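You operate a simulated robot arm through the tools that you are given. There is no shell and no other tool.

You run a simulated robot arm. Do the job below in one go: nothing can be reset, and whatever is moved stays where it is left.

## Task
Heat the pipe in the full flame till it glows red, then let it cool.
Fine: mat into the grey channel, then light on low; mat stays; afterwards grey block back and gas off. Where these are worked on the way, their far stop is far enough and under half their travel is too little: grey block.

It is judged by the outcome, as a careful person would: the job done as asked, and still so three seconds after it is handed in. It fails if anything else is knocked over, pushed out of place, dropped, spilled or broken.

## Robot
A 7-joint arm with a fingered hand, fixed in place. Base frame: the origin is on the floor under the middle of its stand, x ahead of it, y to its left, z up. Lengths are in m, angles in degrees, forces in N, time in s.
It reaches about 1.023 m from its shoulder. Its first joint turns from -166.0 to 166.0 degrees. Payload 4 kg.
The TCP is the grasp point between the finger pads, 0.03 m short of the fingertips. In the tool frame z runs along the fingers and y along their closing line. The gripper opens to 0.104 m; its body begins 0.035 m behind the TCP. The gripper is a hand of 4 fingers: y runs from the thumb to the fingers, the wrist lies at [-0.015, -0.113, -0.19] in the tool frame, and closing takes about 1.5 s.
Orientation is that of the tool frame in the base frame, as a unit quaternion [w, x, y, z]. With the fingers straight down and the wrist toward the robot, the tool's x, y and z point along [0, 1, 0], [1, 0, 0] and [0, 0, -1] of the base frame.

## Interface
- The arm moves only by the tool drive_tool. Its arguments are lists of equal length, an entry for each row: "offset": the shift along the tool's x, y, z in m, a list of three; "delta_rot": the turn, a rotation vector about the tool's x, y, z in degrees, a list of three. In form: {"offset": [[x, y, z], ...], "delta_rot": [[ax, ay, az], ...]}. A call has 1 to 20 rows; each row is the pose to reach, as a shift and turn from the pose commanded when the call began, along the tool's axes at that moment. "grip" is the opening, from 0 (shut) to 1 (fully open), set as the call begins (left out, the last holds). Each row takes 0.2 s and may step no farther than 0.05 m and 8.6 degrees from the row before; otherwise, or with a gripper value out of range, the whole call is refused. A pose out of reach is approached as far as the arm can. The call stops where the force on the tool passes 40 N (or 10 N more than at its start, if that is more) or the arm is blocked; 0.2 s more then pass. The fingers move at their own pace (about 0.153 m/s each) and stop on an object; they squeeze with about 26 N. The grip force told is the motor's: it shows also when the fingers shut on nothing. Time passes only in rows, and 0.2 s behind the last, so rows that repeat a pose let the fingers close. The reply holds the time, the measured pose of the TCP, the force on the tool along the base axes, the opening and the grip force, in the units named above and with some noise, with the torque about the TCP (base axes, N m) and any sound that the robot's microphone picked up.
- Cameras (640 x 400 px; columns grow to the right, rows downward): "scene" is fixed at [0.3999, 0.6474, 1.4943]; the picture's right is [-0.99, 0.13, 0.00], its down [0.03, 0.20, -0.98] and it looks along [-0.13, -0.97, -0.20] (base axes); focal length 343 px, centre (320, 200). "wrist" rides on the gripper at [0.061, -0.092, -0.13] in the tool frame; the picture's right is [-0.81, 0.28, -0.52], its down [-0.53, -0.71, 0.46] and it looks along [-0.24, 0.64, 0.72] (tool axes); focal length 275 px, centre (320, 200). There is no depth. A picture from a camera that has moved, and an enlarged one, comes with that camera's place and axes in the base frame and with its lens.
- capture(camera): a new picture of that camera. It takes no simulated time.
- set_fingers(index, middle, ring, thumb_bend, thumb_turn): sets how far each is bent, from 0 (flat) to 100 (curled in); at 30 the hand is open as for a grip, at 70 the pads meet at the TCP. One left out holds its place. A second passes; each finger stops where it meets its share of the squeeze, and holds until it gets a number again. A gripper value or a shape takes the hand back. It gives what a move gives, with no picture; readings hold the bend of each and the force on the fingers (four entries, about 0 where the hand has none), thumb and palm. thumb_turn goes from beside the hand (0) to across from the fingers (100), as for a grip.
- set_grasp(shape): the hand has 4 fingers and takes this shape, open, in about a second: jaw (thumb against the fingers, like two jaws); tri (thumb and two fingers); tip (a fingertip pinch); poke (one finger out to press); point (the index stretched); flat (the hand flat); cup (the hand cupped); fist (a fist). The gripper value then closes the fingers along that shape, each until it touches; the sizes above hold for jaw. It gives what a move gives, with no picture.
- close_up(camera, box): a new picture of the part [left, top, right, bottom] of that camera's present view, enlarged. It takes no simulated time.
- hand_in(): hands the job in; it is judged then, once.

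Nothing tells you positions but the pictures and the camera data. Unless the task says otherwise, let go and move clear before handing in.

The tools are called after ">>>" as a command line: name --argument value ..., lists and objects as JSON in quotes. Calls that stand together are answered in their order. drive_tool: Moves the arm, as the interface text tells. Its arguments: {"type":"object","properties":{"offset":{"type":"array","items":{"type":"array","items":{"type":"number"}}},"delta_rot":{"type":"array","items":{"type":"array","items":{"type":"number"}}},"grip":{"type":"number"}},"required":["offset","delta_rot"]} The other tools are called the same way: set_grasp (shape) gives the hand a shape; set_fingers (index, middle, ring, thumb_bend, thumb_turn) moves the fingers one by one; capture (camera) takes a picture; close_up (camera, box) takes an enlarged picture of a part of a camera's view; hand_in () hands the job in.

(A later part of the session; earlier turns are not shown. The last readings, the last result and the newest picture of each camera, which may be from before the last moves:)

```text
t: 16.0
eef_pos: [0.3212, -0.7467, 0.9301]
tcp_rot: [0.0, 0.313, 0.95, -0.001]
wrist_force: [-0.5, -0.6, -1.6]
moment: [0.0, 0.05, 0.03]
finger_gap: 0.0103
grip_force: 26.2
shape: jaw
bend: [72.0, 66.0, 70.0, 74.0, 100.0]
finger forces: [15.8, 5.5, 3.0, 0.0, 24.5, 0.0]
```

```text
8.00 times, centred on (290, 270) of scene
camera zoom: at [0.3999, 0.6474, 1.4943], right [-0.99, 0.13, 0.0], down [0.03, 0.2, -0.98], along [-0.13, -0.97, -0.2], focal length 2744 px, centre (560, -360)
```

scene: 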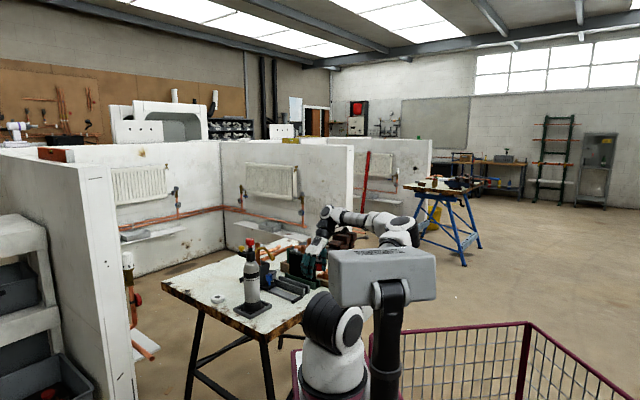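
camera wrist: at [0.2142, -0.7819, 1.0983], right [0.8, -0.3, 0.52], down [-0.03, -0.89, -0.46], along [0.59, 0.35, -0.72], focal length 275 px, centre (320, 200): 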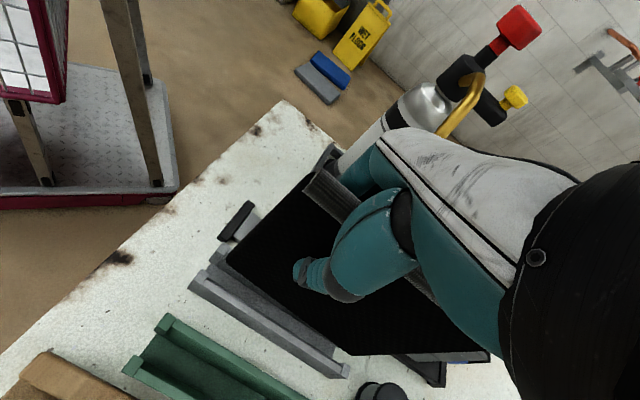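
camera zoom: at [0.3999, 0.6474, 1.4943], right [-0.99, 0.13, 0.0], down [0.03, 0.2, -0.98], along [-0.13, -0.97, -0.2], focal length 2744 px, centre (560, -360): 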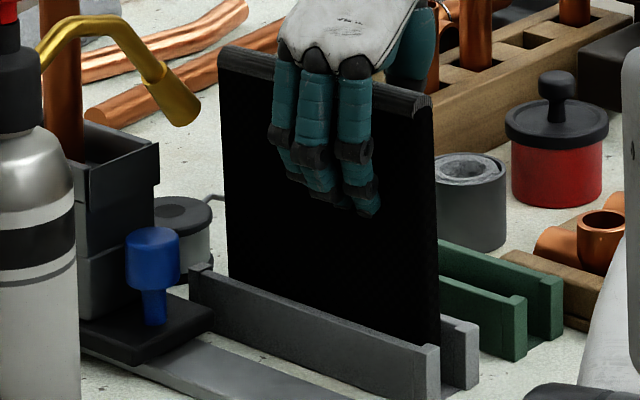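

The mat is now parallel and centred over the slot, with its bottom edge at about b 0.305 and almost no contact force. I'll continue lowering in small steps.

>>> drive_tool --offset '[[0, 0, 0.006], [0, 0, 0.012]]' --delta_rot '[[0, 0, 0], [0, 0, 0]]'

>>> close_up --camera "scene" --box '[260, 245, 320, 295]'

>>> close_up --camera "wrist" --box '[180, 200, 380, 370]'

```text
t: 16.6
eef_pos: [0.3206, -0.7471, 0.9177]
tcp_rot: [0.0, 0.313, 0.95, -0.001]
wrist_force: [-0.7, -1.0, -0.9]
moment: [0.03, 0.06, 0.01]
finger_gap: 0.01
grip_force: 26.2
shape: jaw
bend: [72.0, 66.0, 70.0, 74.0, 100.0]
finger forces: [15.8, 5.5, 2.8, 0.0, 24.4, 0.0]
```

```text
8.00 times, centred on (290, 270) of scene
camera zoom: at [0.3999, 0.6474, 1.4943], right [-0.99, 0.13, 0.0], down [0.03, 0.2, -0.98], along [-0.13, -0.97, -0.2], focal length 2744 px, centre (560, -360)
```

zoom: 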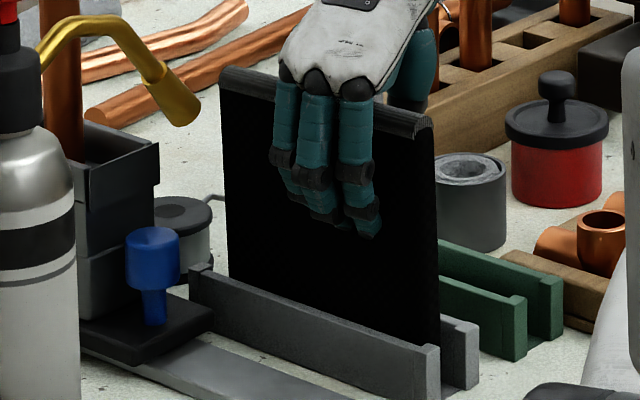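

```text
2.35 times, centred on (280, 285) of wrist
camera zoom: at [0.2177, -0.7842, 1.0484], right [0.82, -0.26, 0.52], down [0.0, -0.89, -0.46], along [0.58, 0.37, -0.72], focal length 648 px, centre (414, 0)
```

zoom: 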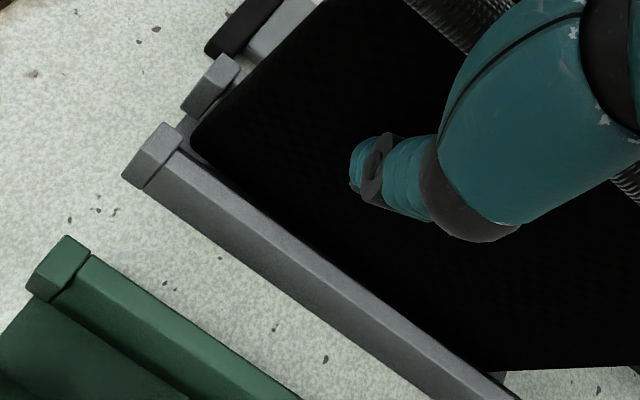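

The mat is sliding into the grey channel with no resistance. I'll lower it the rest of the way gently.

>>> drive_tool --offset '[[0, 0, 0.003], [0, 0, 0.006], [0, 0, 0.009]]' --delta_rot '[[0, 0, 0], [0, 0, 0], [0, 0, 0]]'

>>> close_up --camera "scene" --box '[260, 245, 320, 295]'

```text
t: 17.4
eef_pos: [0.3205, -0.7459, 0.9089]
tcp_rot: [0.0, 0.313, 0.95, 0.0]
wrist_force: [-0.1, -0.1, -0.7]
moment: [0.03, 0.05, 0.01]
finger_gap: 0.0102
grip_force: 26.1
shape: jaw
bend: [72.0, 66.0, 70.0, 74.0, 100.0]
finger forces: [15.8, 5.4, 2.9, 0.0, 24.5, 0.1]
```

```text
8.00 times, centred on (290, 270) of scene
camera zoom: at [0.3999, 0.6474, 1.4943], right [-0.99, 0.13, 0.0], down [0.03, 0.2, -0.98], along [-0.13, -0.97, -0.2], focal length 2744 px, centre (560, -360)
```

zoom: 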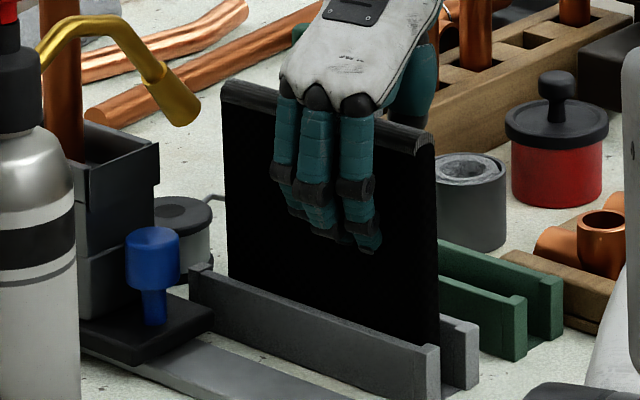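

There's still no contact, so the bottom is a few mm above the floor of the channel. I'll lower a little more.

>>> drive_tool --offset '[[0, 0, 0.002], [0, 0, 0.004], [0, 0, 0.005]]' --delta_rot '[[0, 0, 0], [0, 0, 0], [0, 0, 0]]'

```text
t: 18.2
eef_pos: [0.3205, -0.746, 0.9046]
tcp_rot: [0.001, 0.313, 0.95, 0.0]
wrist_force: [-0.2, -1.8, 18.0]
moment: [-0.07, 0.01, 0.04]
finger_gap: 0.0106
grip_force: 26.1
shape: jaw
bend: [72.0, 66.0, 70.0, 74.0, 100.0]
finger forces: [16.0, 6.5, 3.9, 0.1, 28.7, 0.0]
```

The mat has bottomed out in the channel (18 N upward). I'll ease the push and open the fingers.

>>> drive_tool --offset '[[0, 0, -0.002], [0, 0, -0.002], [0, 0, -0.002], [0, 0, -0.002], [0, 0, -0.002], [0, 0, -0.002], [0, 0, -0.002]]' --delta_rot '[[0, 0, 0], [0, 0, 0], [0, 0, 0], [0, 0, 0], [0, 0, 0], [0, 0, 0], [0, 0, 0]]' --grip 0.6

>>> close_up --camera "scene" --box '[260, 245, 320, 295]'

>>> capture --camera "wrist"

```text
t: 19.8
eef_pos: [0.3207, -0.7466, 0.9057]
tcp_rot: [0.0, 0.313, 0.95, 0.0]
wrist_force: [-0.3, -0.7, -0.6]
moment: [0.0, -0.01, -0.03]
finger_gap: 0.0619
grip_force: 0.0
shape: jaw
bend: [29.0, 41.0, 37.0, 65.0, 100.0]
finger forces: [0.0, 0.0, 0.0, 0.1, 0.1, 0.0]
```

```text
8.00 times, centred on (290, 270) of scene
camera zoom: at [0.3999, 0.6474, 1.4943], right [-0.99, 0.13, 0.0], down [0.03, 0.2, -0.98], along [-0.13, -0.97, -0.2], focal length 2744 px, centre (560, -360)
```

zoom: 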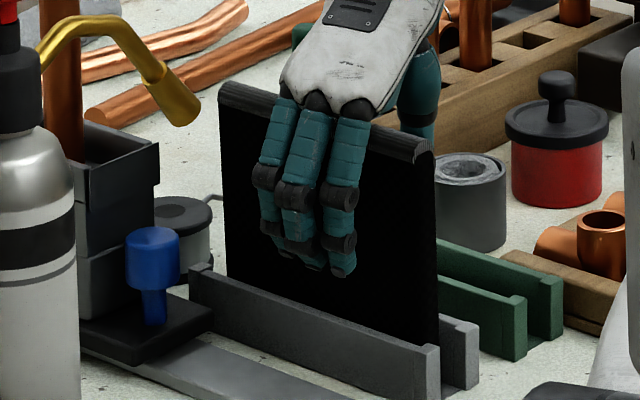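

```text
taken
camera wrist: at [0.2175, -0.7841, 1.0367], right [0.82, -0.26, 0.52], down [0.0, -0.89, -0.46], along [0.58, 0.37, -0.72], focal length 275 px, centre (320, 200)
```

wrist: 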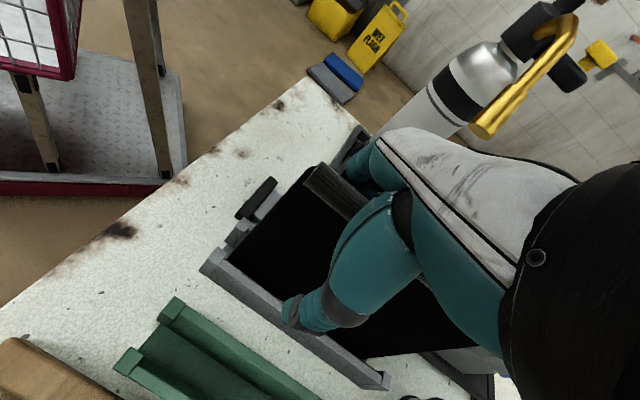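

The fingers are off the mat and it stands by itself in the grey channel. I'll lift straight up, clear of it, and check.

>>> drive_tool --offset '[[0, 0, -0.025], [0, 0, -0.05], [0, 0, -0.075], [0, 0, -0.1]]' --delta_rot '[[0, 0, 0], [0, 0, 0], [0, 0, 0], [0, 0, 0]]'

>>> close_up --camera "scene" --box '[260, 245, 320, 295]'

>>> capture --camera "wrist"

```text
t: 20.8
eef_pos: [0.3191, -0.7464, 1.006]
tcp_rot: [-0.001, 0.314, 0.95, 0.0]
wrist_force: [-0.1, -0.2, 0.9]
moment: [0.02, -0.02, 0.01]
finger_gap: 0.0622
grip_force: 0.0
shape: jaw
bend: [29.0, 41.0, 37.0, 65.0, 100.0]
finger forces: [0.1, 0.0, 0.0, 0.0, 0.0, 0.1]
```

```text
8.00 times, centred on (290, 270) of scene
camera zoom: at [0.3999, 0.6474, 1.4943], right [-0.99, 0.13, 0.0], down [0.03, 0.2, -0.98], along [-0.13, -0.97, -0.2], focal length 2744 px, centre (560, -360)
```

zoom: 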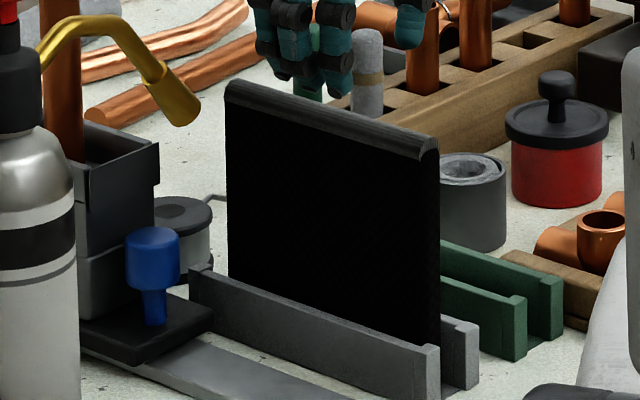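

```text
taken
camera wrist: at [0.2176, -0.7841, 1.1366], right [0.82, -0.26, 0.52], down [0.0, -0.89, -0.46], along [0.58, 0.37, -0.72], focal length 275 px, centre (320, 200)
```

wrist: 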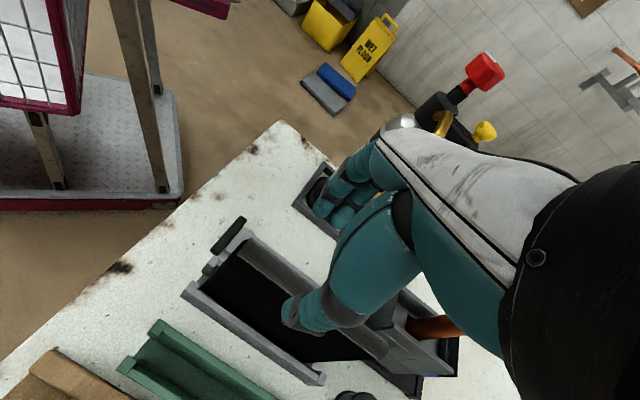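

The mat stands properly in the grey channel. I'll now back off toward the robot, rise, and turn the hand to face along the slide for a closer look at the blue knob and the carriage.

>>> drive_tool --offset '[[0.02, 0.003, -0.018], [0.041, 0.006, -0.034], [0.062, 0.009, -0.05], [0.082, 0.012, -0.065], [0.103, 0.015, -0.08], [0.124, 0.018, -0.095], [0.144, 0.021, -0.11], [0.165, 0.025, -0.126], [0.185, 0.028, -0.142], [0.206, 0.031, -0.158], [0.226, 0.034, -0.174], [0.247, 0.037, -0.19]]' --delta_rot '[[0, 0, 8.2], [0, 0, 16.4], [0, 0, 24.6], [0, 0, 32.8], [0, 0, 41], [0, 0, 49.2], [0, 0, 57.4], [0, 0, 65.6], [0, 0, 73.8], [0, 0, 82], [0, 0, 90.2], [0, 0, 98.5]]'

>>> capture --camera "wrist"

>>> close_up --camera "wrist" --box '[160, 80, 340, 250]'

```text
t: 23.4
eef_pos: [0.1443, -0.5691, 1.1961]
tcp_rot: [0.0, 0.924, 0.381, 0.0]
wrist_force: [-0.7, -0.3, 0.5]
moment: [-0.02, -0.01, -0.04]
finger_gap: 0.0619
grip_force: 0.0
shape: jaw
bend: [29.0, 41.0, 37.0, 65.0, 100.0]
finger forces: [0.0, 0.0, 0.0, 0.0, 0.0, 0.0]
```

```text
taken
camera wrist: at [0.1234, -0.4616, 1.3271], right [-0.38, -0.77, 0.52], down [-0.88, 0.13, -0.46], along [0.28, -0.63, -0.72], focal length 275 px, centre (320, 200)
```

wrist: 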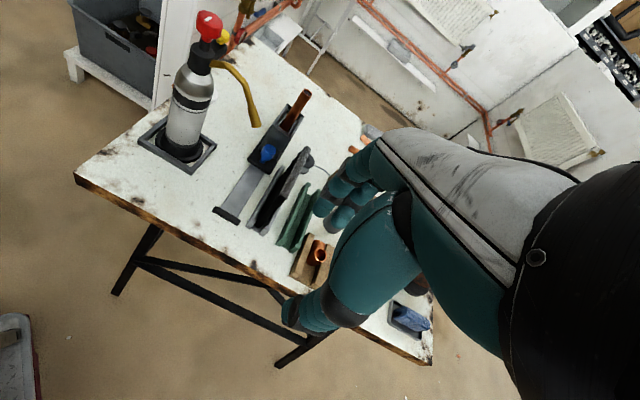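

```text
2.35 times, centred on (250, 165) of wrist
camera zoom: at [0.1234, -0.4616, 1.3271], right [-0.38, -0.77, 0.52], down [-0.88, 0.13, -0.46], along [0.28, -0.63, -0.72], focal length 648 px, centre (485, 282)
```

zoom: 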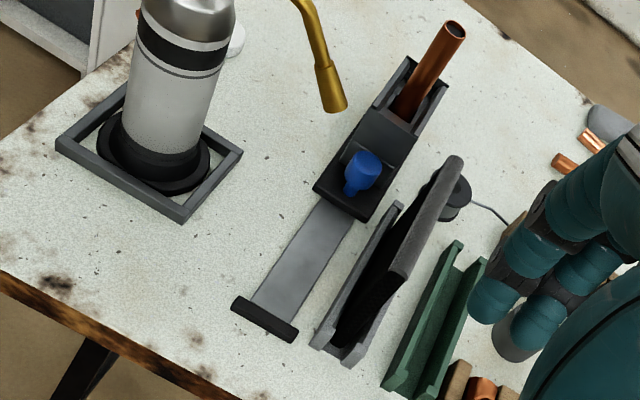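

Here I see the slide clearly, with the carriage and blue knob at the far end of the track and the stop near the robot. I'll enlarge the knob and block.

>>> close_up --camera "wrist" --box '[235, 75, 315, 175]'

>>> close_up --camera "scene" --box '[245, 235, 290, 295]'

>>> close_up --camera "wrist" --box '[170, 0, 270, 80]'

```text
4.00 times, centred on (275, 125) of wrist
camera zoom: at [0.1234, -0.4616, 1.3271], right [-0.38, -0.77, 0.52], down [-0.88, 0.13, -0.46], along [0.28, -0.63, -0.72], focal length 1101 px, centre (500, 500)
```

zoom: 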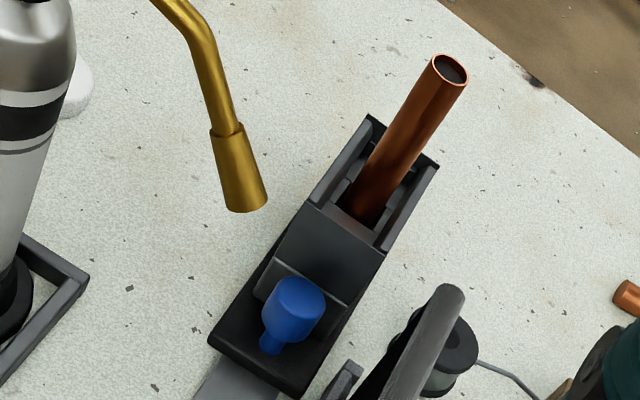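

```text
6.67 times, centred on (268, 265) of scene
camera zoom: at [0.3999, 0.6474, 1.4943], right [-0.99, 0.13, 0.0], down [0.03, 0.2, -0.98], along [-0.13, -0.97, -0.2], focal length 2287 px, centre (670, -233)
```

zoom: 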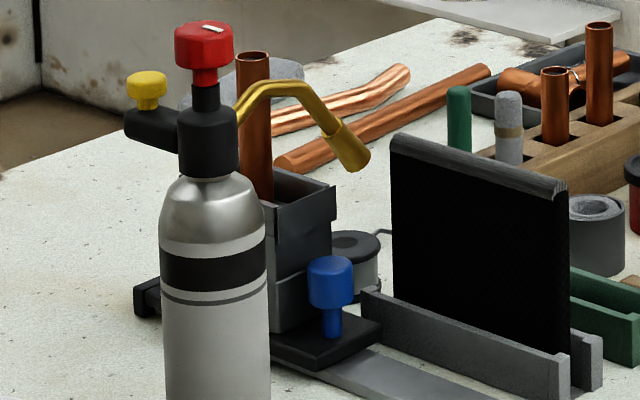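

```text
5.00 times, centred on (220, 40) of wrist
camera zoom: at [0.1234, -0.4616, 1.3271], right [-0.38, -0.77, 0.52], down [-0.88, 0.13, -0.46], along [0.28, -0.63, -0.72], focal length 1376 px, centre (820, 1000)
```

zoom: 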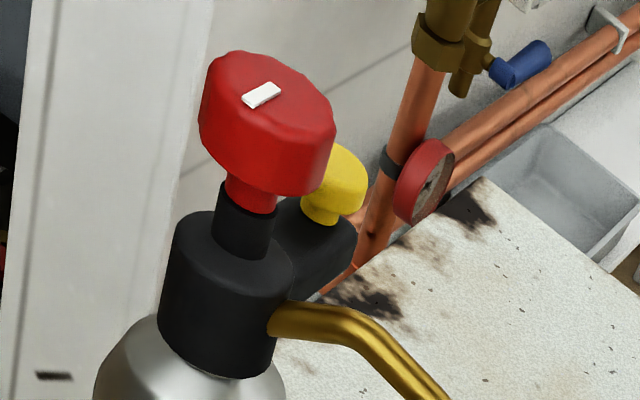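

The knob head is at about (a 0.854, b 0.237, z 0.867), right against the grey block. The track's stop near the robot is about 0.133 m away, and that is exactly where the pipe would stand in front of the nozzle. With no flame burning yet I'll bring the block there first. To do that I'll turn the hand horizontal, fingers pointing along the track and closing sideways, so it passes below the nozzle.

>>> drive_tool --offset '[[0.004, 0, 0], [0.008, 0, 0], [0.013, 0, 0], [0.017, 0, 0], [0.021, 0, 0], [0.026, 0, 0], [0.03, 0, 0], [0.034, 0, 0], [0.039, 0, 0], [0.043, 0, 0], [0.047, 0, 0], [0.051, 0, 0], [0.056, 0, 0], [0.06, 0, 0]]' --delta_rot '[[-4.31, 4.31, 5.32], [-8.62, 8.62, 10.65], [-12.93, 12.93, 15.97], [-17.24, 17.24, 21.29], [-21.55, 21.55, 26.62], [-25.86, 25.86, 31.94], [-30.17, 30.17, 37.27], [-34.48, 34.48, 42.59], [-38.79, 38.79, 47.91], [-43.1, 43.1, 53.24], [-47.41, 47.41, 58.56], [-51.72, 51.72, 63.88], [-56.03, 56.03, 69.21], [-60.34, 60.34, 74.53]]'

>>> capture --camera "wrist"

>>> capture --camera "scene"

```text
t: 26.4
eef_pos: [0.186, -0.5285, 1.1951]
tcp_rot: [0.242, 0.717, -0.298, 0.582]
wrist_force: [0.7, 0.3, -0.5]
moment: [0.0, -0.01, -0.03]
finger_gap: 0.0619
grip_force: 0.0
shape: jaw
bend: [29.0, 41.0, 37.0, 65.0, 100.0]
finger forces: [0.0, 0.1, 0.1, 0.0, 0.0, 0.0]
```

```text
taken
camera wrist: at [0.1705, -0.3816, 1.2828], right [-0.67, 0.28, -0.69], down [0.74, 0.27, -0.61], along [0.01, -0.92, -0.39], focal length 275 px, centre (320, 200)
```

wrist: 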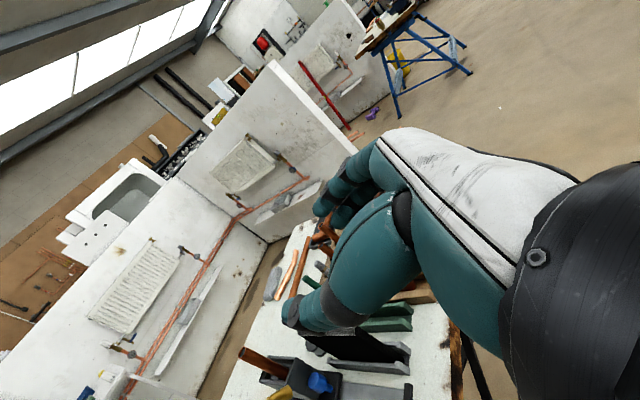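

```text
taken
```

scene: 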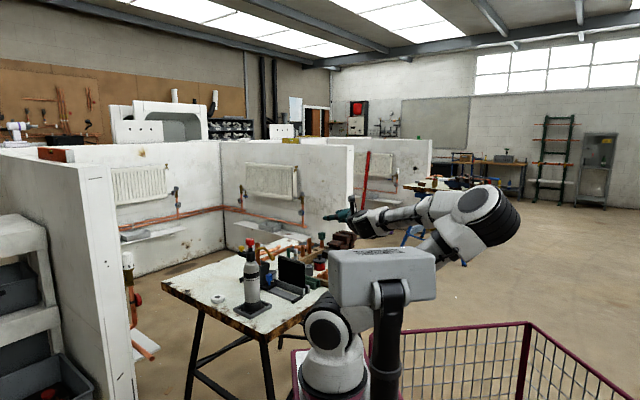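

The hand is now horizontal, pointing along the track with a slight downward tilt. I'll narrow the grip, come down in front of the table edge at the knob's height and look along the track.

>>> drive_tool --offset '[[-0.04, -0.001, 0.0165], [-0.08, -0.002, 0.033], [-0.12, -0.003, 0.0495], [-0.16, -0.005, 0.066], [-0.2, -0.006, 0.083], [-0.24, -0.007, 0.1], [-0.277, -0.008, 0.115]]' --delta_rot '[[0, 0, 0], [0, 0, 0], [0, 0, 0], [0, 0, 0], [0, 0, 0], [0, 0, 0], [0, 0, 0]]' --grip 0.46

>>> capture --camera "wrist"

>>> close_up --camera "scene" --box '[230, 210, 370, 310]'

```text
t: 28.0
eef_pos: [0.2234, -0.579, 0.8902]
tcp_rot: [0.24, 0.719, -0.297, 0.581]
wrist_force: [0.0, 0.1, -0.4]
moment: [-0.02, -0.03, -0.01]
finger_gap: 0.0484
grip_force: 0.0
shape: jaw
bend: [74.0, 46.0, 43.0, 71.0, 100.0]
finger forces: [0.1, 0.0, 0.0, 0.0, 0.0, 0.0]
out of reach, approached as far as the arm can: row 1, 2, 3, 4, 5, 6, 7
```

```text
taken
camera wrist: at [0.2082, -0.4334, 0.9786], right [-0.67, 0.28, -0.68], down [0.74, 0.27, -0.62], along [0.01, -0.92, -0.39], focal length 275 px, centre (320, 200)
```

wrist: 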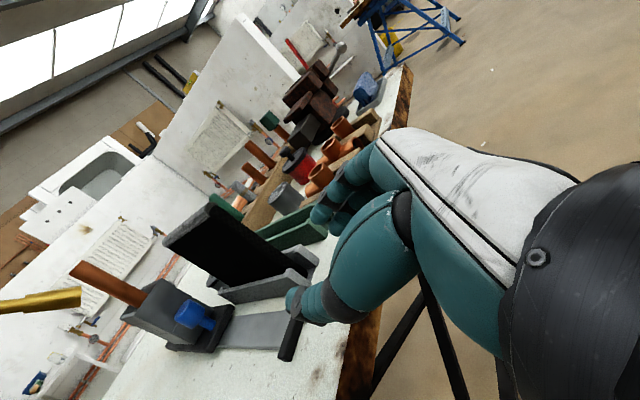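

```text
4.00 times, centred on (300, 260) of scene
camera zoom: at [0.3999, 0.6474, 1.4943], right [-0.99, 0.13, 0.0], down [0.03, 0.2, -0.98], along [-0.13, -0.97, -0.2], focal length 1372 px, centre (400, -40)
```

zoom: 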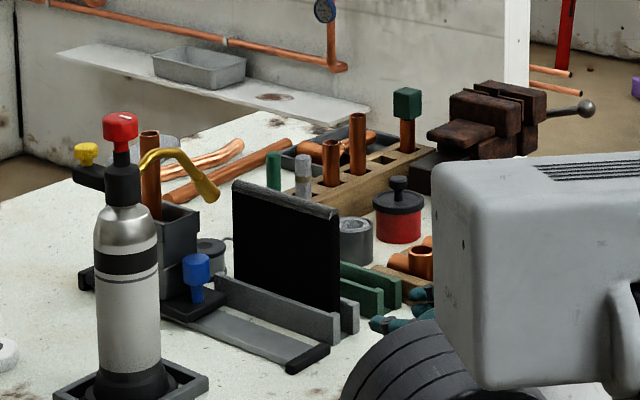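

The controller reports being at the edge of its reach in this posture, although it got within 2 cm of the target. I'll look at the whole arm.

>>> capture --camera "scene"

>>> drive_tool --offset '[[0, -0.015, 0.02], [0, -0.015, 0.04]]' --delta_rot '[[0, 0, 0], [0, 0, 0]]'

```text
taken
```

scene: 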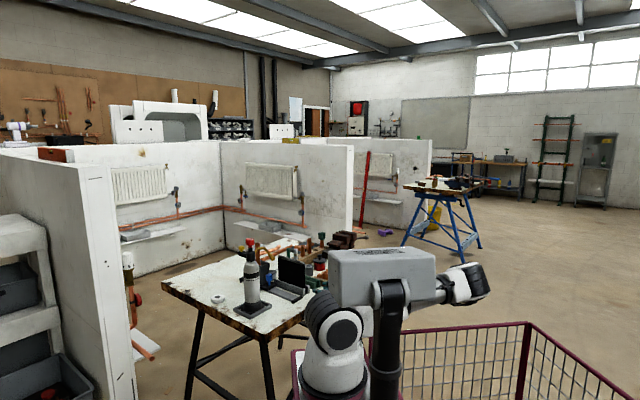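

```text
t: 28.6
eef_pos: [0.2606, -0.5962, 0.8828]
tcp_rot: [0.241, 0.718, -0.298, 0.581]
wrist_force: [0.1, -0.8, -0.4]
moment: [-0.04, 0.03, 0.0]
finger_gap: 0.0483
grip_force: 0.1
shape: jaw
bend: [74.0, 46.0, 43.0, 71.0, 100.0]
finger forces: [0.0, 0.0, 0.0, 0.0, 0.0, 0.0]
```

Moving forward works. The index finger reads a bend of 74, more curled than the others, so I'll look at the hand itself.

>>> close_up --camera "wrist" --box '[180, 130, 440, 370]'

>>> close_up --camera "scene" --box '[250, 230, 340, 310]'

```text
1.67 times, centred on (310, 250) of wrist
camera zoom: at [0.2457, -0.4511, 0.9704], right [-0.67, 0.28, -0.68], down [0.74, 0.27, -0.62], along [0.01, -0.92, -0.39], focal length 459 px, centre (337, 117)
```

zoom: 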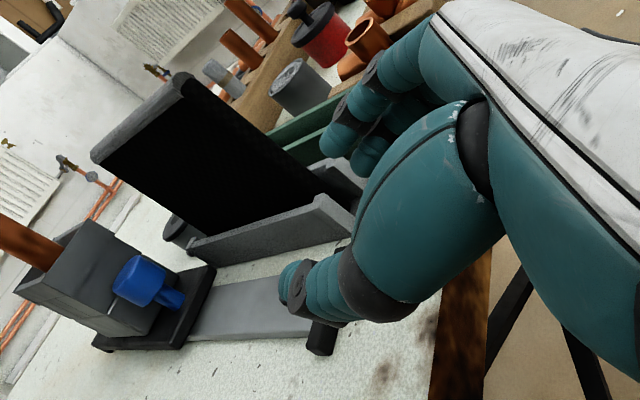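

```text
5.00 times, centred on (295, 270) of scene
camera zoom: at [0.3999, 0.6474, 1.4943], right [-0.99, 0.13, 0.0], down [0.03, 0.2, -0.98], along [-0.13, -0.97, -0.2], focal length 1715 px, centre (445, -150)
```

zoom: 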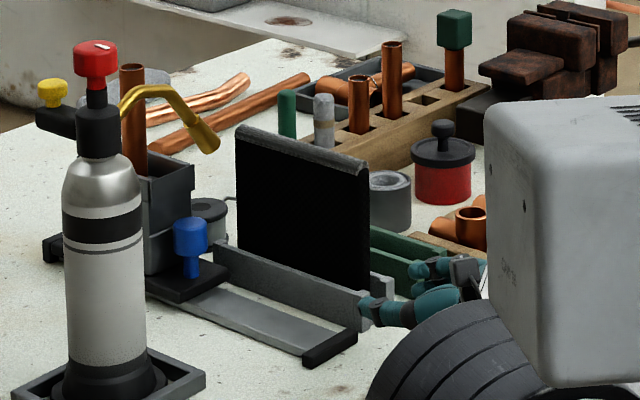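

The view along the track is good: the knob is at b 0.236, z 0.865, and the mat's face at about b 0.298 leaves a small clearance. I'll test a slightly different opening to understand the index finger's odd bend before going in.

>>> drive_tool --offset '[[0, 0, 0], [0, 0, 0], [0, 0, 0]]' --delta_rot '[[0, 0, 0], [0, 0, 0], [0, 0, 0]]' --grip 0.55

>>> close_up --camera "wrist" --box '[260, 130, 440, 350]'

>>> close_up --camera "scene" --box '[300, 270, 345, 310]'

```text
t: 29.4
eef_pos: [0.2619, -0.5973, 0.8834]
tcp_rot: [0.241, 0.718, -0.297, 0.582]
wrist_force: [0.3, -0.5, 0.3]
moment: [-0.02, 0.03, 0.02]
finger_gap: 0.0569
grip_force: 0.1
shape: jaw
bend: [74.0, 43.0, 39.0, 67.0, 100.0]
finger forces: [0.1, 0.0, 0.0, 0.0, 0.0, 0.0]
```

```text
1.82 times, centred on (350, 240) of wrist
camera zoom: at [0.2457, -0.4512, 0.9705], right [-0.67, 0.28, -0.68], down [0.74, 0.27, -0.62], along [0.01, -0.92, -0.39], focal length 500 px, centre (266, 127)
```

zoom: 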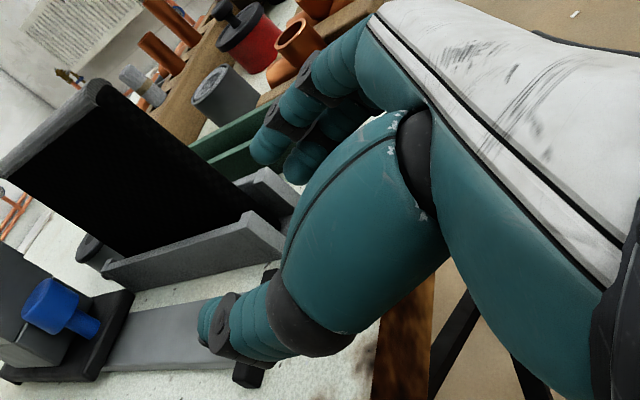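

```text
10.00 times, centred on (322, 290) of scene
camera zoom: at [0.3999, 0.6474, 1.4943], right [-0.99, 0.13, 0.0], down [0.03, 0.2, -0.98], along [-0.13, -0.97, -0.2], focal length 3431 px, centre (295, -700)
```

zoom: 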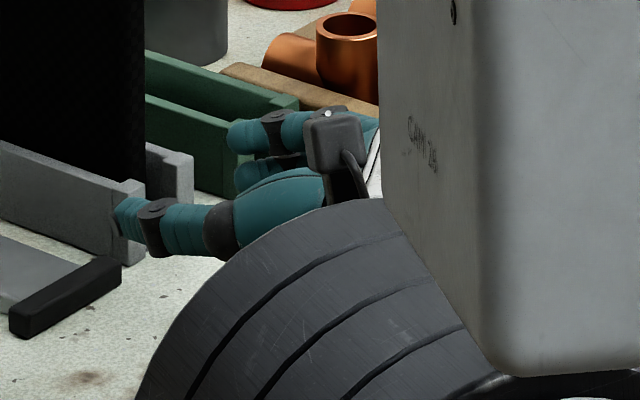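

The index finger seems to be staying curled on its own. I'll set the fingers individually to open it up.

>>> set_fingers --index 42 --middle 44 --ring 42 --thumb_bend 62 --thumb_turn 100

>>> close_up --camera "wrist" --box '[260, 130, 440, 350]'

>>> close_up --camera "scene" --box '[300, 270, 345, 310]'

```text
t: 30.4
eef_pos: [0.2614, -0.5975, 0.8822]
tcp_rot: [0.241, 0.718, -0.297, 0.581]
wrist_force: [0.7, -0.1, 0.0]
moment: [-0.03, 0.04, -0.01]
finger_gap: 0.0469
grip_force: 0.0
shape: fingers
bend: [42.0, 44.0, 42.0, 62.0, 100.0]
finger forces: [0.0, 0.0, 0.0, 0.1, 0.1, 0.0]
```

```text
1.82 times, centred on (350, 240) of wrist
camera zoom: at [0.2457, -0.4512, 0.9705], right [-0.67, 0.28, -0.68], down [0.74, 0.27, -0.62], along [0.01, -0.92, -0.39], focal length 500 px, centre (266, 127)
```

zoom: 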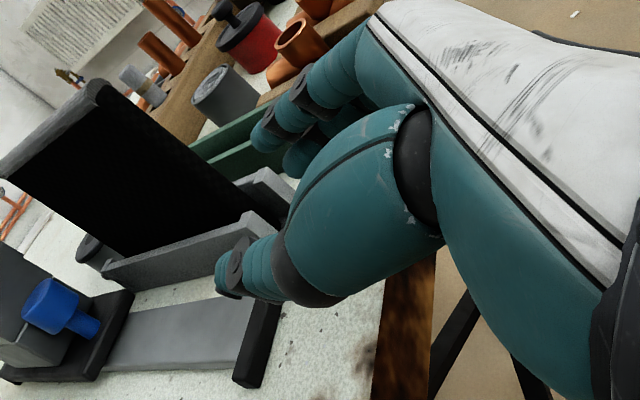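

```text
10.00 times, centred on (322, 290) of scene
camera zoom: at [0.3999, 0.6474, 1.4943], right [-0.99, 0.13, 0.0], down [0.03, 0.2, -0.98], along [-0.13, -0.97, -0.2], focal length 3431 px, centre (295, -700)
```

zoom: 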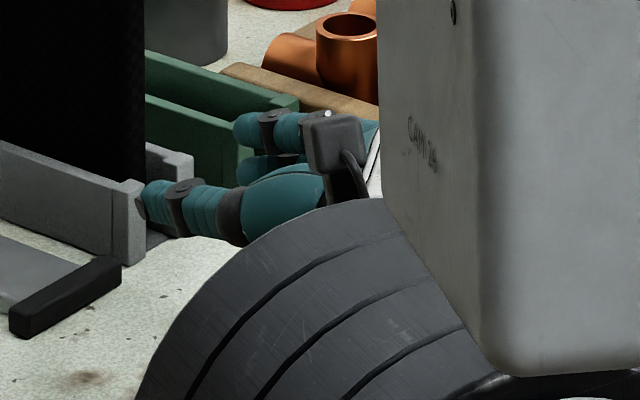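

Now all fingers are evenly half open with a gap of about 4.7 cm. I'll move forward along the track in stages, keeping below the nozzle and clear of the mat.

>>> drive_tool --offset '[[0.009, -0.001, 0.042], [0.018, -0.003, 0.085], [0.026, -0.004, 0.127]]' --delta_rot '[[0, 0, 0], [0, 0, 0], [0, 0, 0]]'

>>> capture --camera "wrist"

>>> close_up --camera "scene" --box '[240, 230, 340, 310]'

```text
t: 31.2
eef_pos: [0.3559, -0.685, 0.8823]
tcp_rot: [0.242, 0.718, -0.297, 0.581]
wrist_force: [0.9, 0.4, -0.1]
moment: [0.04, 0.01, 0.02]
finger_gap: 0.0466
grip_force: 0.3
shape: fingers
bend: [42.0, 44.0, 42.0, 62.0, 100.0]
finger forces: [0.0, 0.1, 0.0, 0.0, 0.0, 0.0]
```

```text
taken
camera wrist: at [0.3407, -0.5397, 0.9694], right [-0.67, 0.28, -0.68], down [0.74, 0.27, -0.62], along [0.01, -0.92, -0.39], focal length 275 px, centre (320, 200)
```

wrist: 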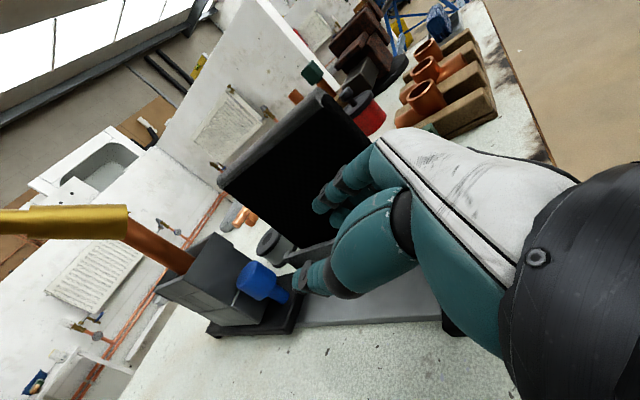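

```text
5.00 times, centred on (290, 270) of scene
camera zoom: at [0.3999, 0.6474, 1.4943], right [-0.99, 0.13, 0.0], down [0.03, 0.2, -0.98], along [-0.13, -0.97, -0.2], focal length 1715 px, centre (470, -150)
```

zoom: 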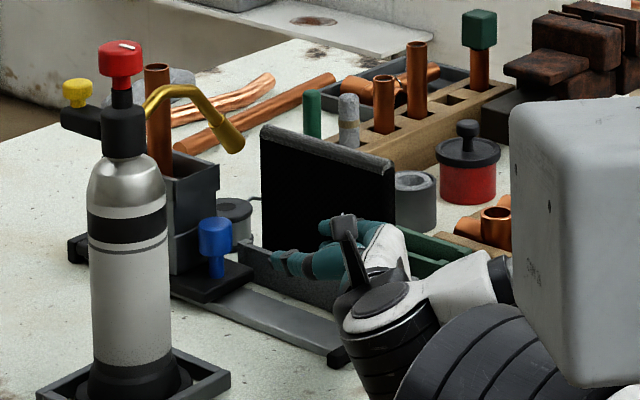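

The fingers are heading straight for the knob (b 0.233, z 0.866), under the nozzle. I'll continue another 6 cm and drop slightly.

>>> drive_tool --offset '[[0.003, 0, 0.03], [0.0066, 0, 0.06]]' --delta_rot '[[0, 0, 0], [0, 0, 0]]'

>>> capture --camera "wrist"

>>> close_up --camera "scene" --box '[240, 230, 340, 310]'

```text
t: 31.8
eef_pos: [0.3984, -0.7275, 0.8748]
tcp_rot: [0.241, 0.718, -0.297, 0.581]
wrist_force: [0.4, -0.7, 0.0]
moment: [-0.03, -0.04, 0.01]
finger_gap: 0.0464
grip_force: 0.2
shape: fingers
bend: [42.0, 44.0, 42.0, 62.0, 100.0]
finger forces: [0.0, 0.2, 0.0, 0.1, 0.1, 0.1]
```

```text
taken
camera wrist: at [0.3825, -0.582, 0.9625], right [-0.67, 0.28, -0.68], down [0.74, 0.27, -0.62], along [0.01, -0.92, -0.39], focal length 275 px, centre (320, 200)
```

wrist: 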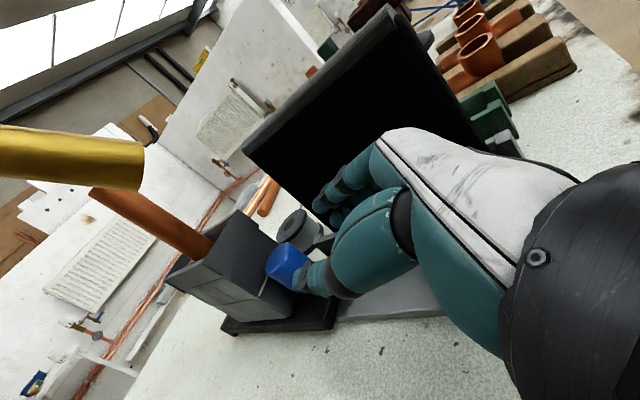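

```text
5.00 times, centred on (290, 270) of scene
camera zoom: at [0.3999, 0.6474, 1.4943], right [-0.99, 0.13, 0.0], down [0.03, 0.2, -0.98], along [-0.13, -0.97, -0.2], focal length 1715 px, centre (470, -150)
```

zoom: 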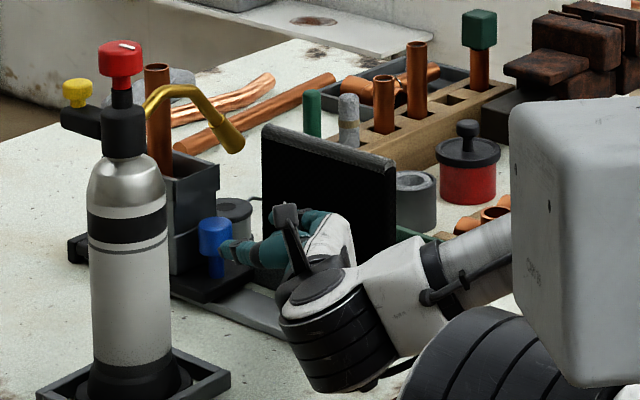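

The fingers straddle the knob and nothing is touching. I'll go the last 3.5 cm.

>>> drive_tool --offset '[[0.0037, 0, 0.0176], [0.0075, 0, 0.0352]]' --delta_rot '[[0, 0, 0], [0, 0, 0]]'

>>> capture --camera "wrist"

>>> close_up --camera "scene" --box '[240, 230, 340, 310]'

>>> close_up --camera "wrist" --box '[220, 140, 400, 340]'

```text
t: 32.4
eef_pos: [0.4235, -0.7545, 0.876]
tcp_rot: [0.24, 0.718, -0.297, 0.581]
wrist_force: [-0.1, 0.1, -0.1]
moment: [0.02, 0.0, -0.03]
finger_gap: 0.0466
grip_force: 0.2
shape: fingers
bend: [42.0, 44.0, 42.0, 62.0, 100.0]
finger forces: [0.1, 0.1, 0.1, 0.0, 0.1, 0.0]
```

```text
taken
camera wrist: at [0.4089, -0.6079, 0.9627], right [-0.67, 0.28, -0.68], down [0.74, 0.27, -0.62], along [0.01, -0.92, -0.39], focal length 275 px, centre (320, 200)
```

wrist: 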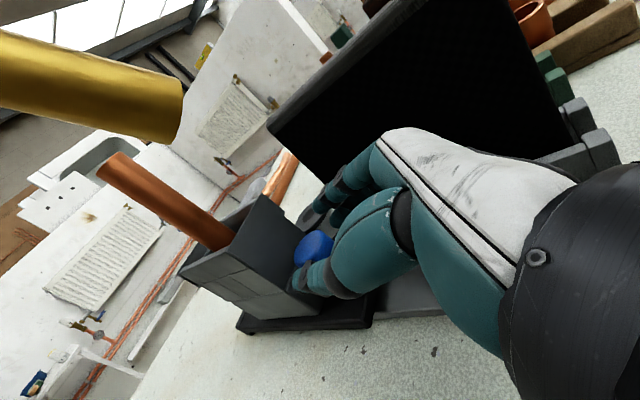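

```text
5.00 times, centred on (290, 270) of scene
camera zoom: at [0.3999, 0.6474, 1.4943], right [-0.99, 0.13, 0.0], down [0.03, 0.2, -0.98], along [-0.13, -0.97, -0.2], focal length 1715 px, centre (470, -150)
```

zoom: 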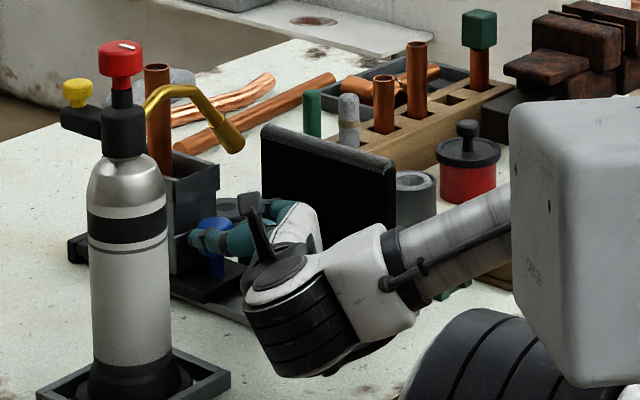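

```text
2.00 times, centred on (310, 240) of wrist
camera zoom: at [0.4089, -0.6079, 0.9627], right [-0.67, 0.28, -0.68], down [0.74, 0.27, -0.62], along [0.01, -0.92, -0.39], focal length 551 px, centre (340, 120)
```

zoom: 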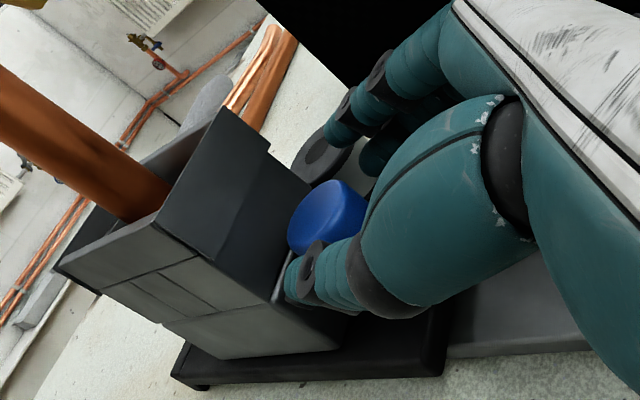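

The blue knob is between the thumb and the fingers. I'll close the middle and ring fingers against the thumb, leaving the index (which passes above the knob) as it is.

>>> set_fingers --middle 78 --ring 78 --thumb_bend 78

>>> close_up --camera "wrist" --box '[220, 140, 400, 340]'

>>> close_up --camera "scene" --box '[240, 230, 340, 310]'

```text
t: 33.4
eef_pos: [0.4239, -0.7549, 0.8749]
tcp_rot: [0.24, 0.718, -0.297, 0.582]
wrist_force: [3.4, 3.1, -0.2]
moment: [-0.05, 0.1, 0.06]
finger_gap: 0.0395
grip_force: 8.8
shape: fingers
bend: [42.0, 57.0, 78.0, 69.0, 100.0]
finger forces: [0.0, 7.6, 0.0, 0.0, 10.6, 0.0]
```

```text
2.00 times, centred on (310, 240) of wrist
camera zoom: at [0.409, -0.6076, 0.9627], right [-0.67, 0.28, -0.68], down [0.74, 0.27, -0.62], along [0.01, -0.92, -0.39], focal length 551 px, centre (340, 120)
```

zoom: 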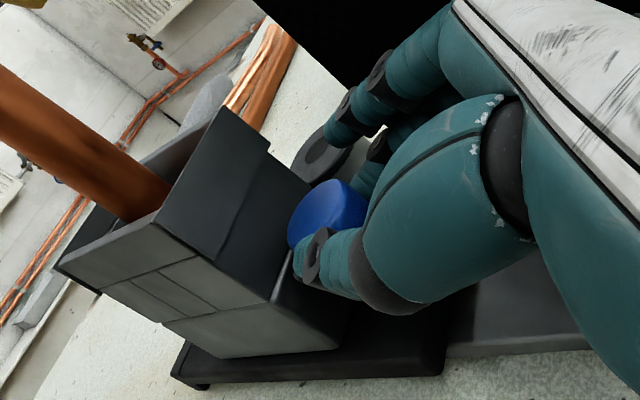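

```text
5.00 times, centred on (290, 270) of scene
camera zoom: at [0.3999, 0.6474, 1.4943], right [-0.99, 0.13, 0.0], down [0.03, 0.2, -0.98], along [-0.13, -0.97, -0.2], focal length 1715 px, centre (470, -150)
```

zoom: 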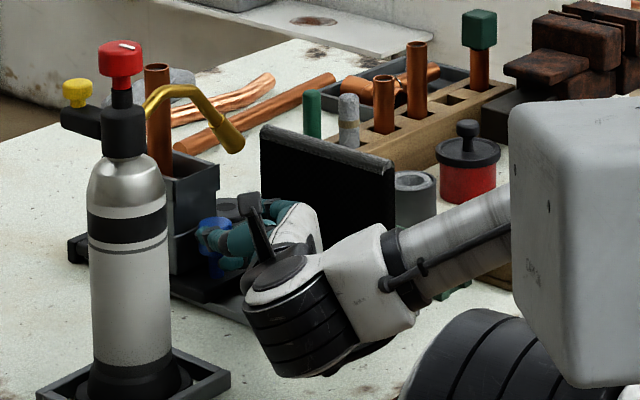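

The thumb and middle finger have the knob. I'll pull 2.5 cm toward the robot and see whether the carriage follows.

>>> drive_tool --offset '[[-0.0017, 0, -0.008], [-0.0035, 0, -0.0163], [-0.0052, 0, -0.0245]]' --delta_rot '[[0, 0, 0], [0, 0, 0], [0, 0, 0]]'

>>> close_up --camera "wrist" --box '[220, 140, 400, 340]'

>>> close_up --camera "scene" --box '[240, 230, 340, 310]'

```text
t: 34.2
eef_pos: [0.407, -0.7365, 0.8756]
tcp_rot: [0.24, 0.718, -0.297, 0.582]
wrist_force: [4.1, 3.0, -0.8]
moment: [-0.05, 0.11, 0.17]
finger_gap: 0.0397
grip_force: 8.7
shape: fingers
bend: [42.0, 58.0, 78.0, 69.0, 100.0]
finger forces: [0.1, 6.8, 0.2, 0.0, 10.5, 0.0]
```

```text
2.00 times, centred on (310, 240) of wrist
camera zoom: at [0.3909, -0.5901, 0.9629], right [-0.67, 0.28, -0.68], down [0.74, 0.27, -0.62], along [0.01, -0.92, -0.39], focal length 551 px, centre (340, 120)
```

zoom: 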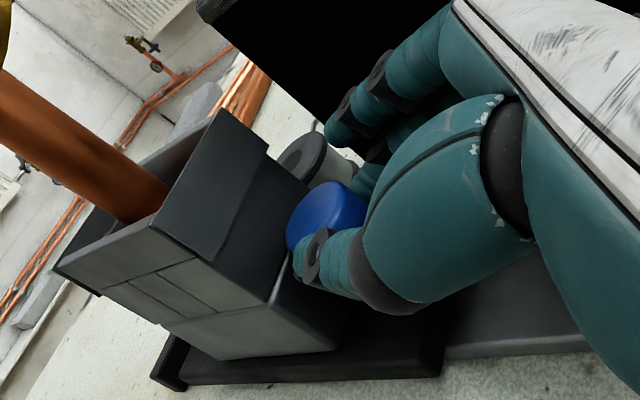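

```text
5.00 times, centred on (290, 270) of scene
camera zoom: at [0.3999, 0.6474, 1.4943], right [-0.99, 0.13, 0.0], down [0.03, 0.2, -0.98], along [-0.13, -0.97, -0.2], focal length 1715 px, centre (470, -150)
```

zoom: 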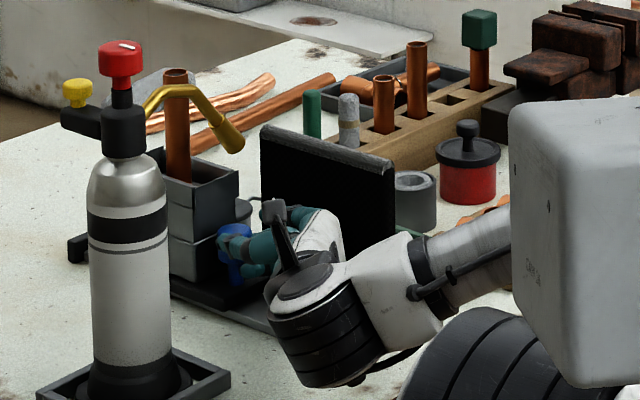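

The carriage follows the hand. I'll pull it 9 cm further along the track.

>>> drive_tool --offset '[[-0.0037, 0, -0.0176], [-0.0075, 0, -0.0352], [-0.0112, 0, -0.0528], [-0.015, 0, -0.0704], [-0.0187, 0, -0.088]]' --delta_rot '[[0, 0, 0], [0, 0, 0], [0, 0, 0], [0, 0, 0], [0, 0, 0]]'

>>> close_up --camera "wrist" --box '[120, 60, 440, 360]'

>>> close_up --camera "scene" --box '[240, 230, 340, 310]'

```text
t: 35.4
eef_pos: [0.3421, -0.6723, 0.8757]
tcp_rot: [0.241, 0.718, -0.298, 0.582]
wrist_force: [3.7, 3.5, -3.1]
moment: [0.02, 0.04, 0.18]
finger_gap: 0.04
grip_force: 8.7
shape: fingers
bend: [42.0, 58.0, 78.0, 69.0, 100.0]
finger forces: [0.0, 6.2, 0.0, 0.0, 11.3, 0.2]
```

```text
1.33 times, centred on (280, 210) of wrist
camera zoom: at [0.3267, -0.5267, 0.9635], right [-0.67, 0.28, -0.68], down [0.74, 0.27, -0.62], along [0.01, -0.92, -0.39], focal length 367 px, centre (373, 187)
```

zoom: 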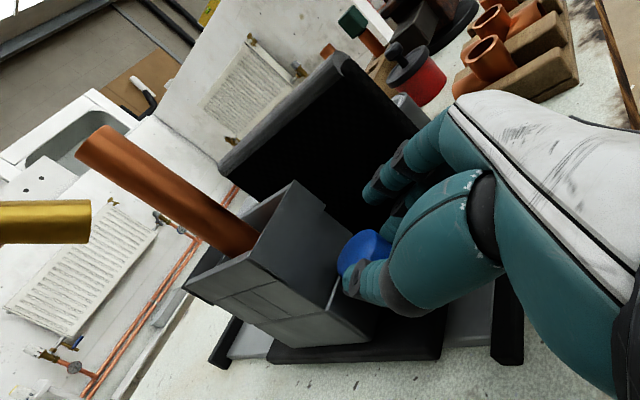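

```text
5.00 times, centred on (290, 270) of scene
camera zoom: at [0.3999, 0.6474, 1.4943], right [-0.99, 0.13, 0.0], down [0.03, 0.2, -0.98], along [-0.13, -0.97, -0.2], focal length 1715 px, centre (470, -150)
```

zoom: 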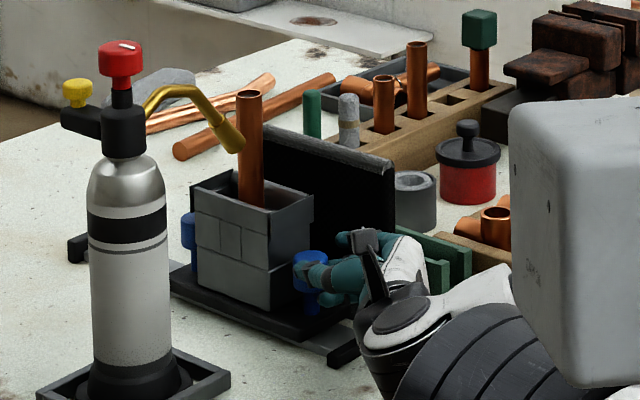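

The block is nearly at the near stop, and I also see a second blue knob at the far end of the carriage. I'll pull the last bit gently until it stops.

>>> drive_tool --offset '[[-0.0012, 0, -0.006], [-0.0025, 0, -0.0117], [-0.0037, 0, -0.0176]]' --delta_rot '[[0, 0, 0], [0, 0, 0], [0, 0, 0]]'

>>> close_up --camera "wrist" --box '[120, 60, 440, 360]'

>>> close_up --camera "scene" --box '[250, 235, 320, 305]'

```text
t: 36.2
eef_pos: [0.3308, -0.6592, 0.8757]
tcp_rot: [0.241, 0.718, -0.297, 0.582]
wrist_force: [3.3, 1.6, -2.8]
moment: [0.04, 0.06, 0.12]
finger_gap: 0.0399
grip_force: 7.7
shape: fingers
bend: [42.0, 58.0, 78.0, 69.0, 100.0]
finger forces: [0.0, 6.2, 0.2, 0.0, 9.7, 0.1]
```

```text
1.33 times, centred on (280, 210) of wrist
camera zoom: at [0.3143, -0.5141, 0.9636], right [-0.67, 0.28, -0.68], down [0.74, 0.27, -0.62], along [0.01, -0.92, -0.39], focal length 367 px, centre (373, 187)
```

zoom: 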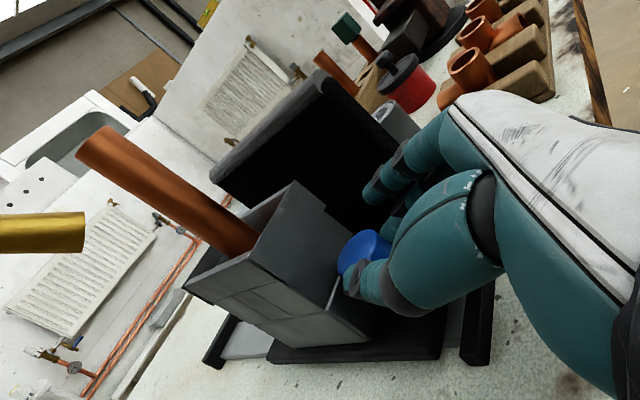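

```text
5.71 times, centred on (285, 270) of scene
camera zoom: at [0.3999, 0.6474, 1.4943], right [-0.99, 0.13, 0.0], down [0.03, 0.2, -0.98], along [-0.13, -0.97, -0.2], focal length 1960 px, centre (520, -200)
```

zoom: 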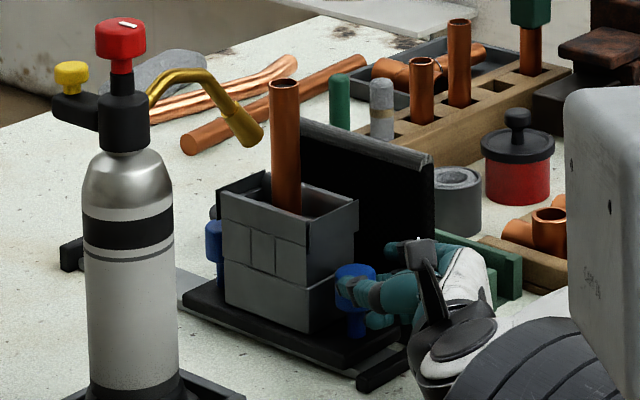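

There's still about a centimetre between the carriage and the stop. I'll keep pulling gently.

>>> drive_tool --offset '[[-0.0012, 0, -0.005], [-0.0021, 0, -0.01], [-0.0031, 0, -0.015], [-0.0031, 0, -0.015]]' --delta_rot '[[0, 0, 0], [0, 0, 0], [0, 0, 0], [0, 0, 0]]'

>>> close_up --camera "wrist" --box '[120, 60, 440, 360]'

>>> close_up --camera "scene" --box '[250, 235, 320, 305]'

```text
t: 37.2
eef_pos: [0.3173, -0.6491, 0.8768]
tcp_rot: [0.24, 0.718, -0.298, 0.582]
wrist_force: [-2.4, 0.6, 0.0]
moment: [0.0, -0.01, -0.08]
finger_gap: 0.0225
grip_force: 1.6
shape: fingers
bend: [42.0, 64.0, 78.0, 78.0, 100.0]
finger forces: [0.0, 2.2, 0.0, 0.1, 0.0, 0.1]
```

```text
1.33 times, centred on (280, 210) of wrist
camera zoom: at [0.303, -0.5033, 0.9637], right [-0.67, 0.28, -0.68], down [0.74, 0.27, -0.62], along [0.01, -0.92, -0.39], focal length 367 px, centre (373, 187)
```

zoom: 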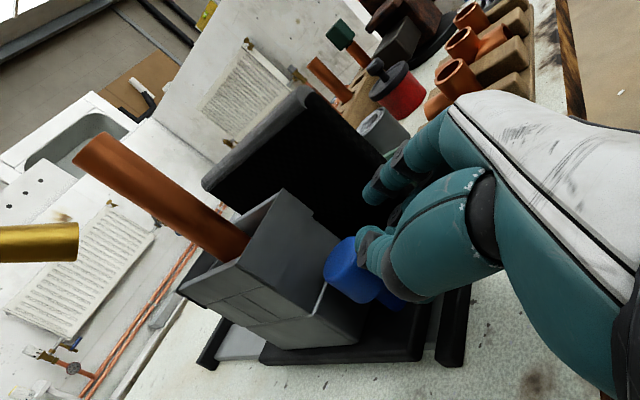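

```text
5.71 times, centred on (285, 270) of scene
camera zoom: at [0.3999, 0.6474, 1.4943], right [-0.99, 0.13, 0.0], down [0.03, 0.2, -0.98], along [-0.13, -0.97, -0.2], focal length 1960 px, centre (520, -200)
```

zoom: 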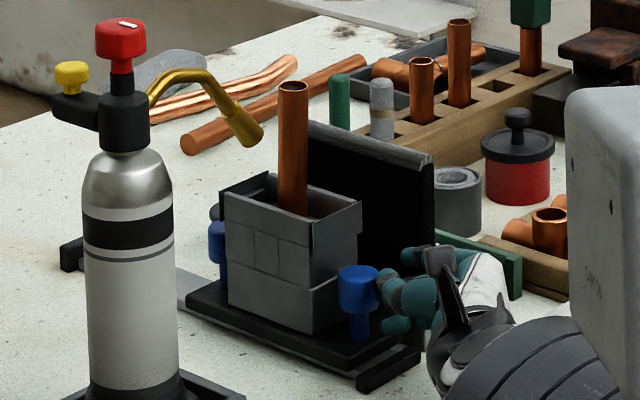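

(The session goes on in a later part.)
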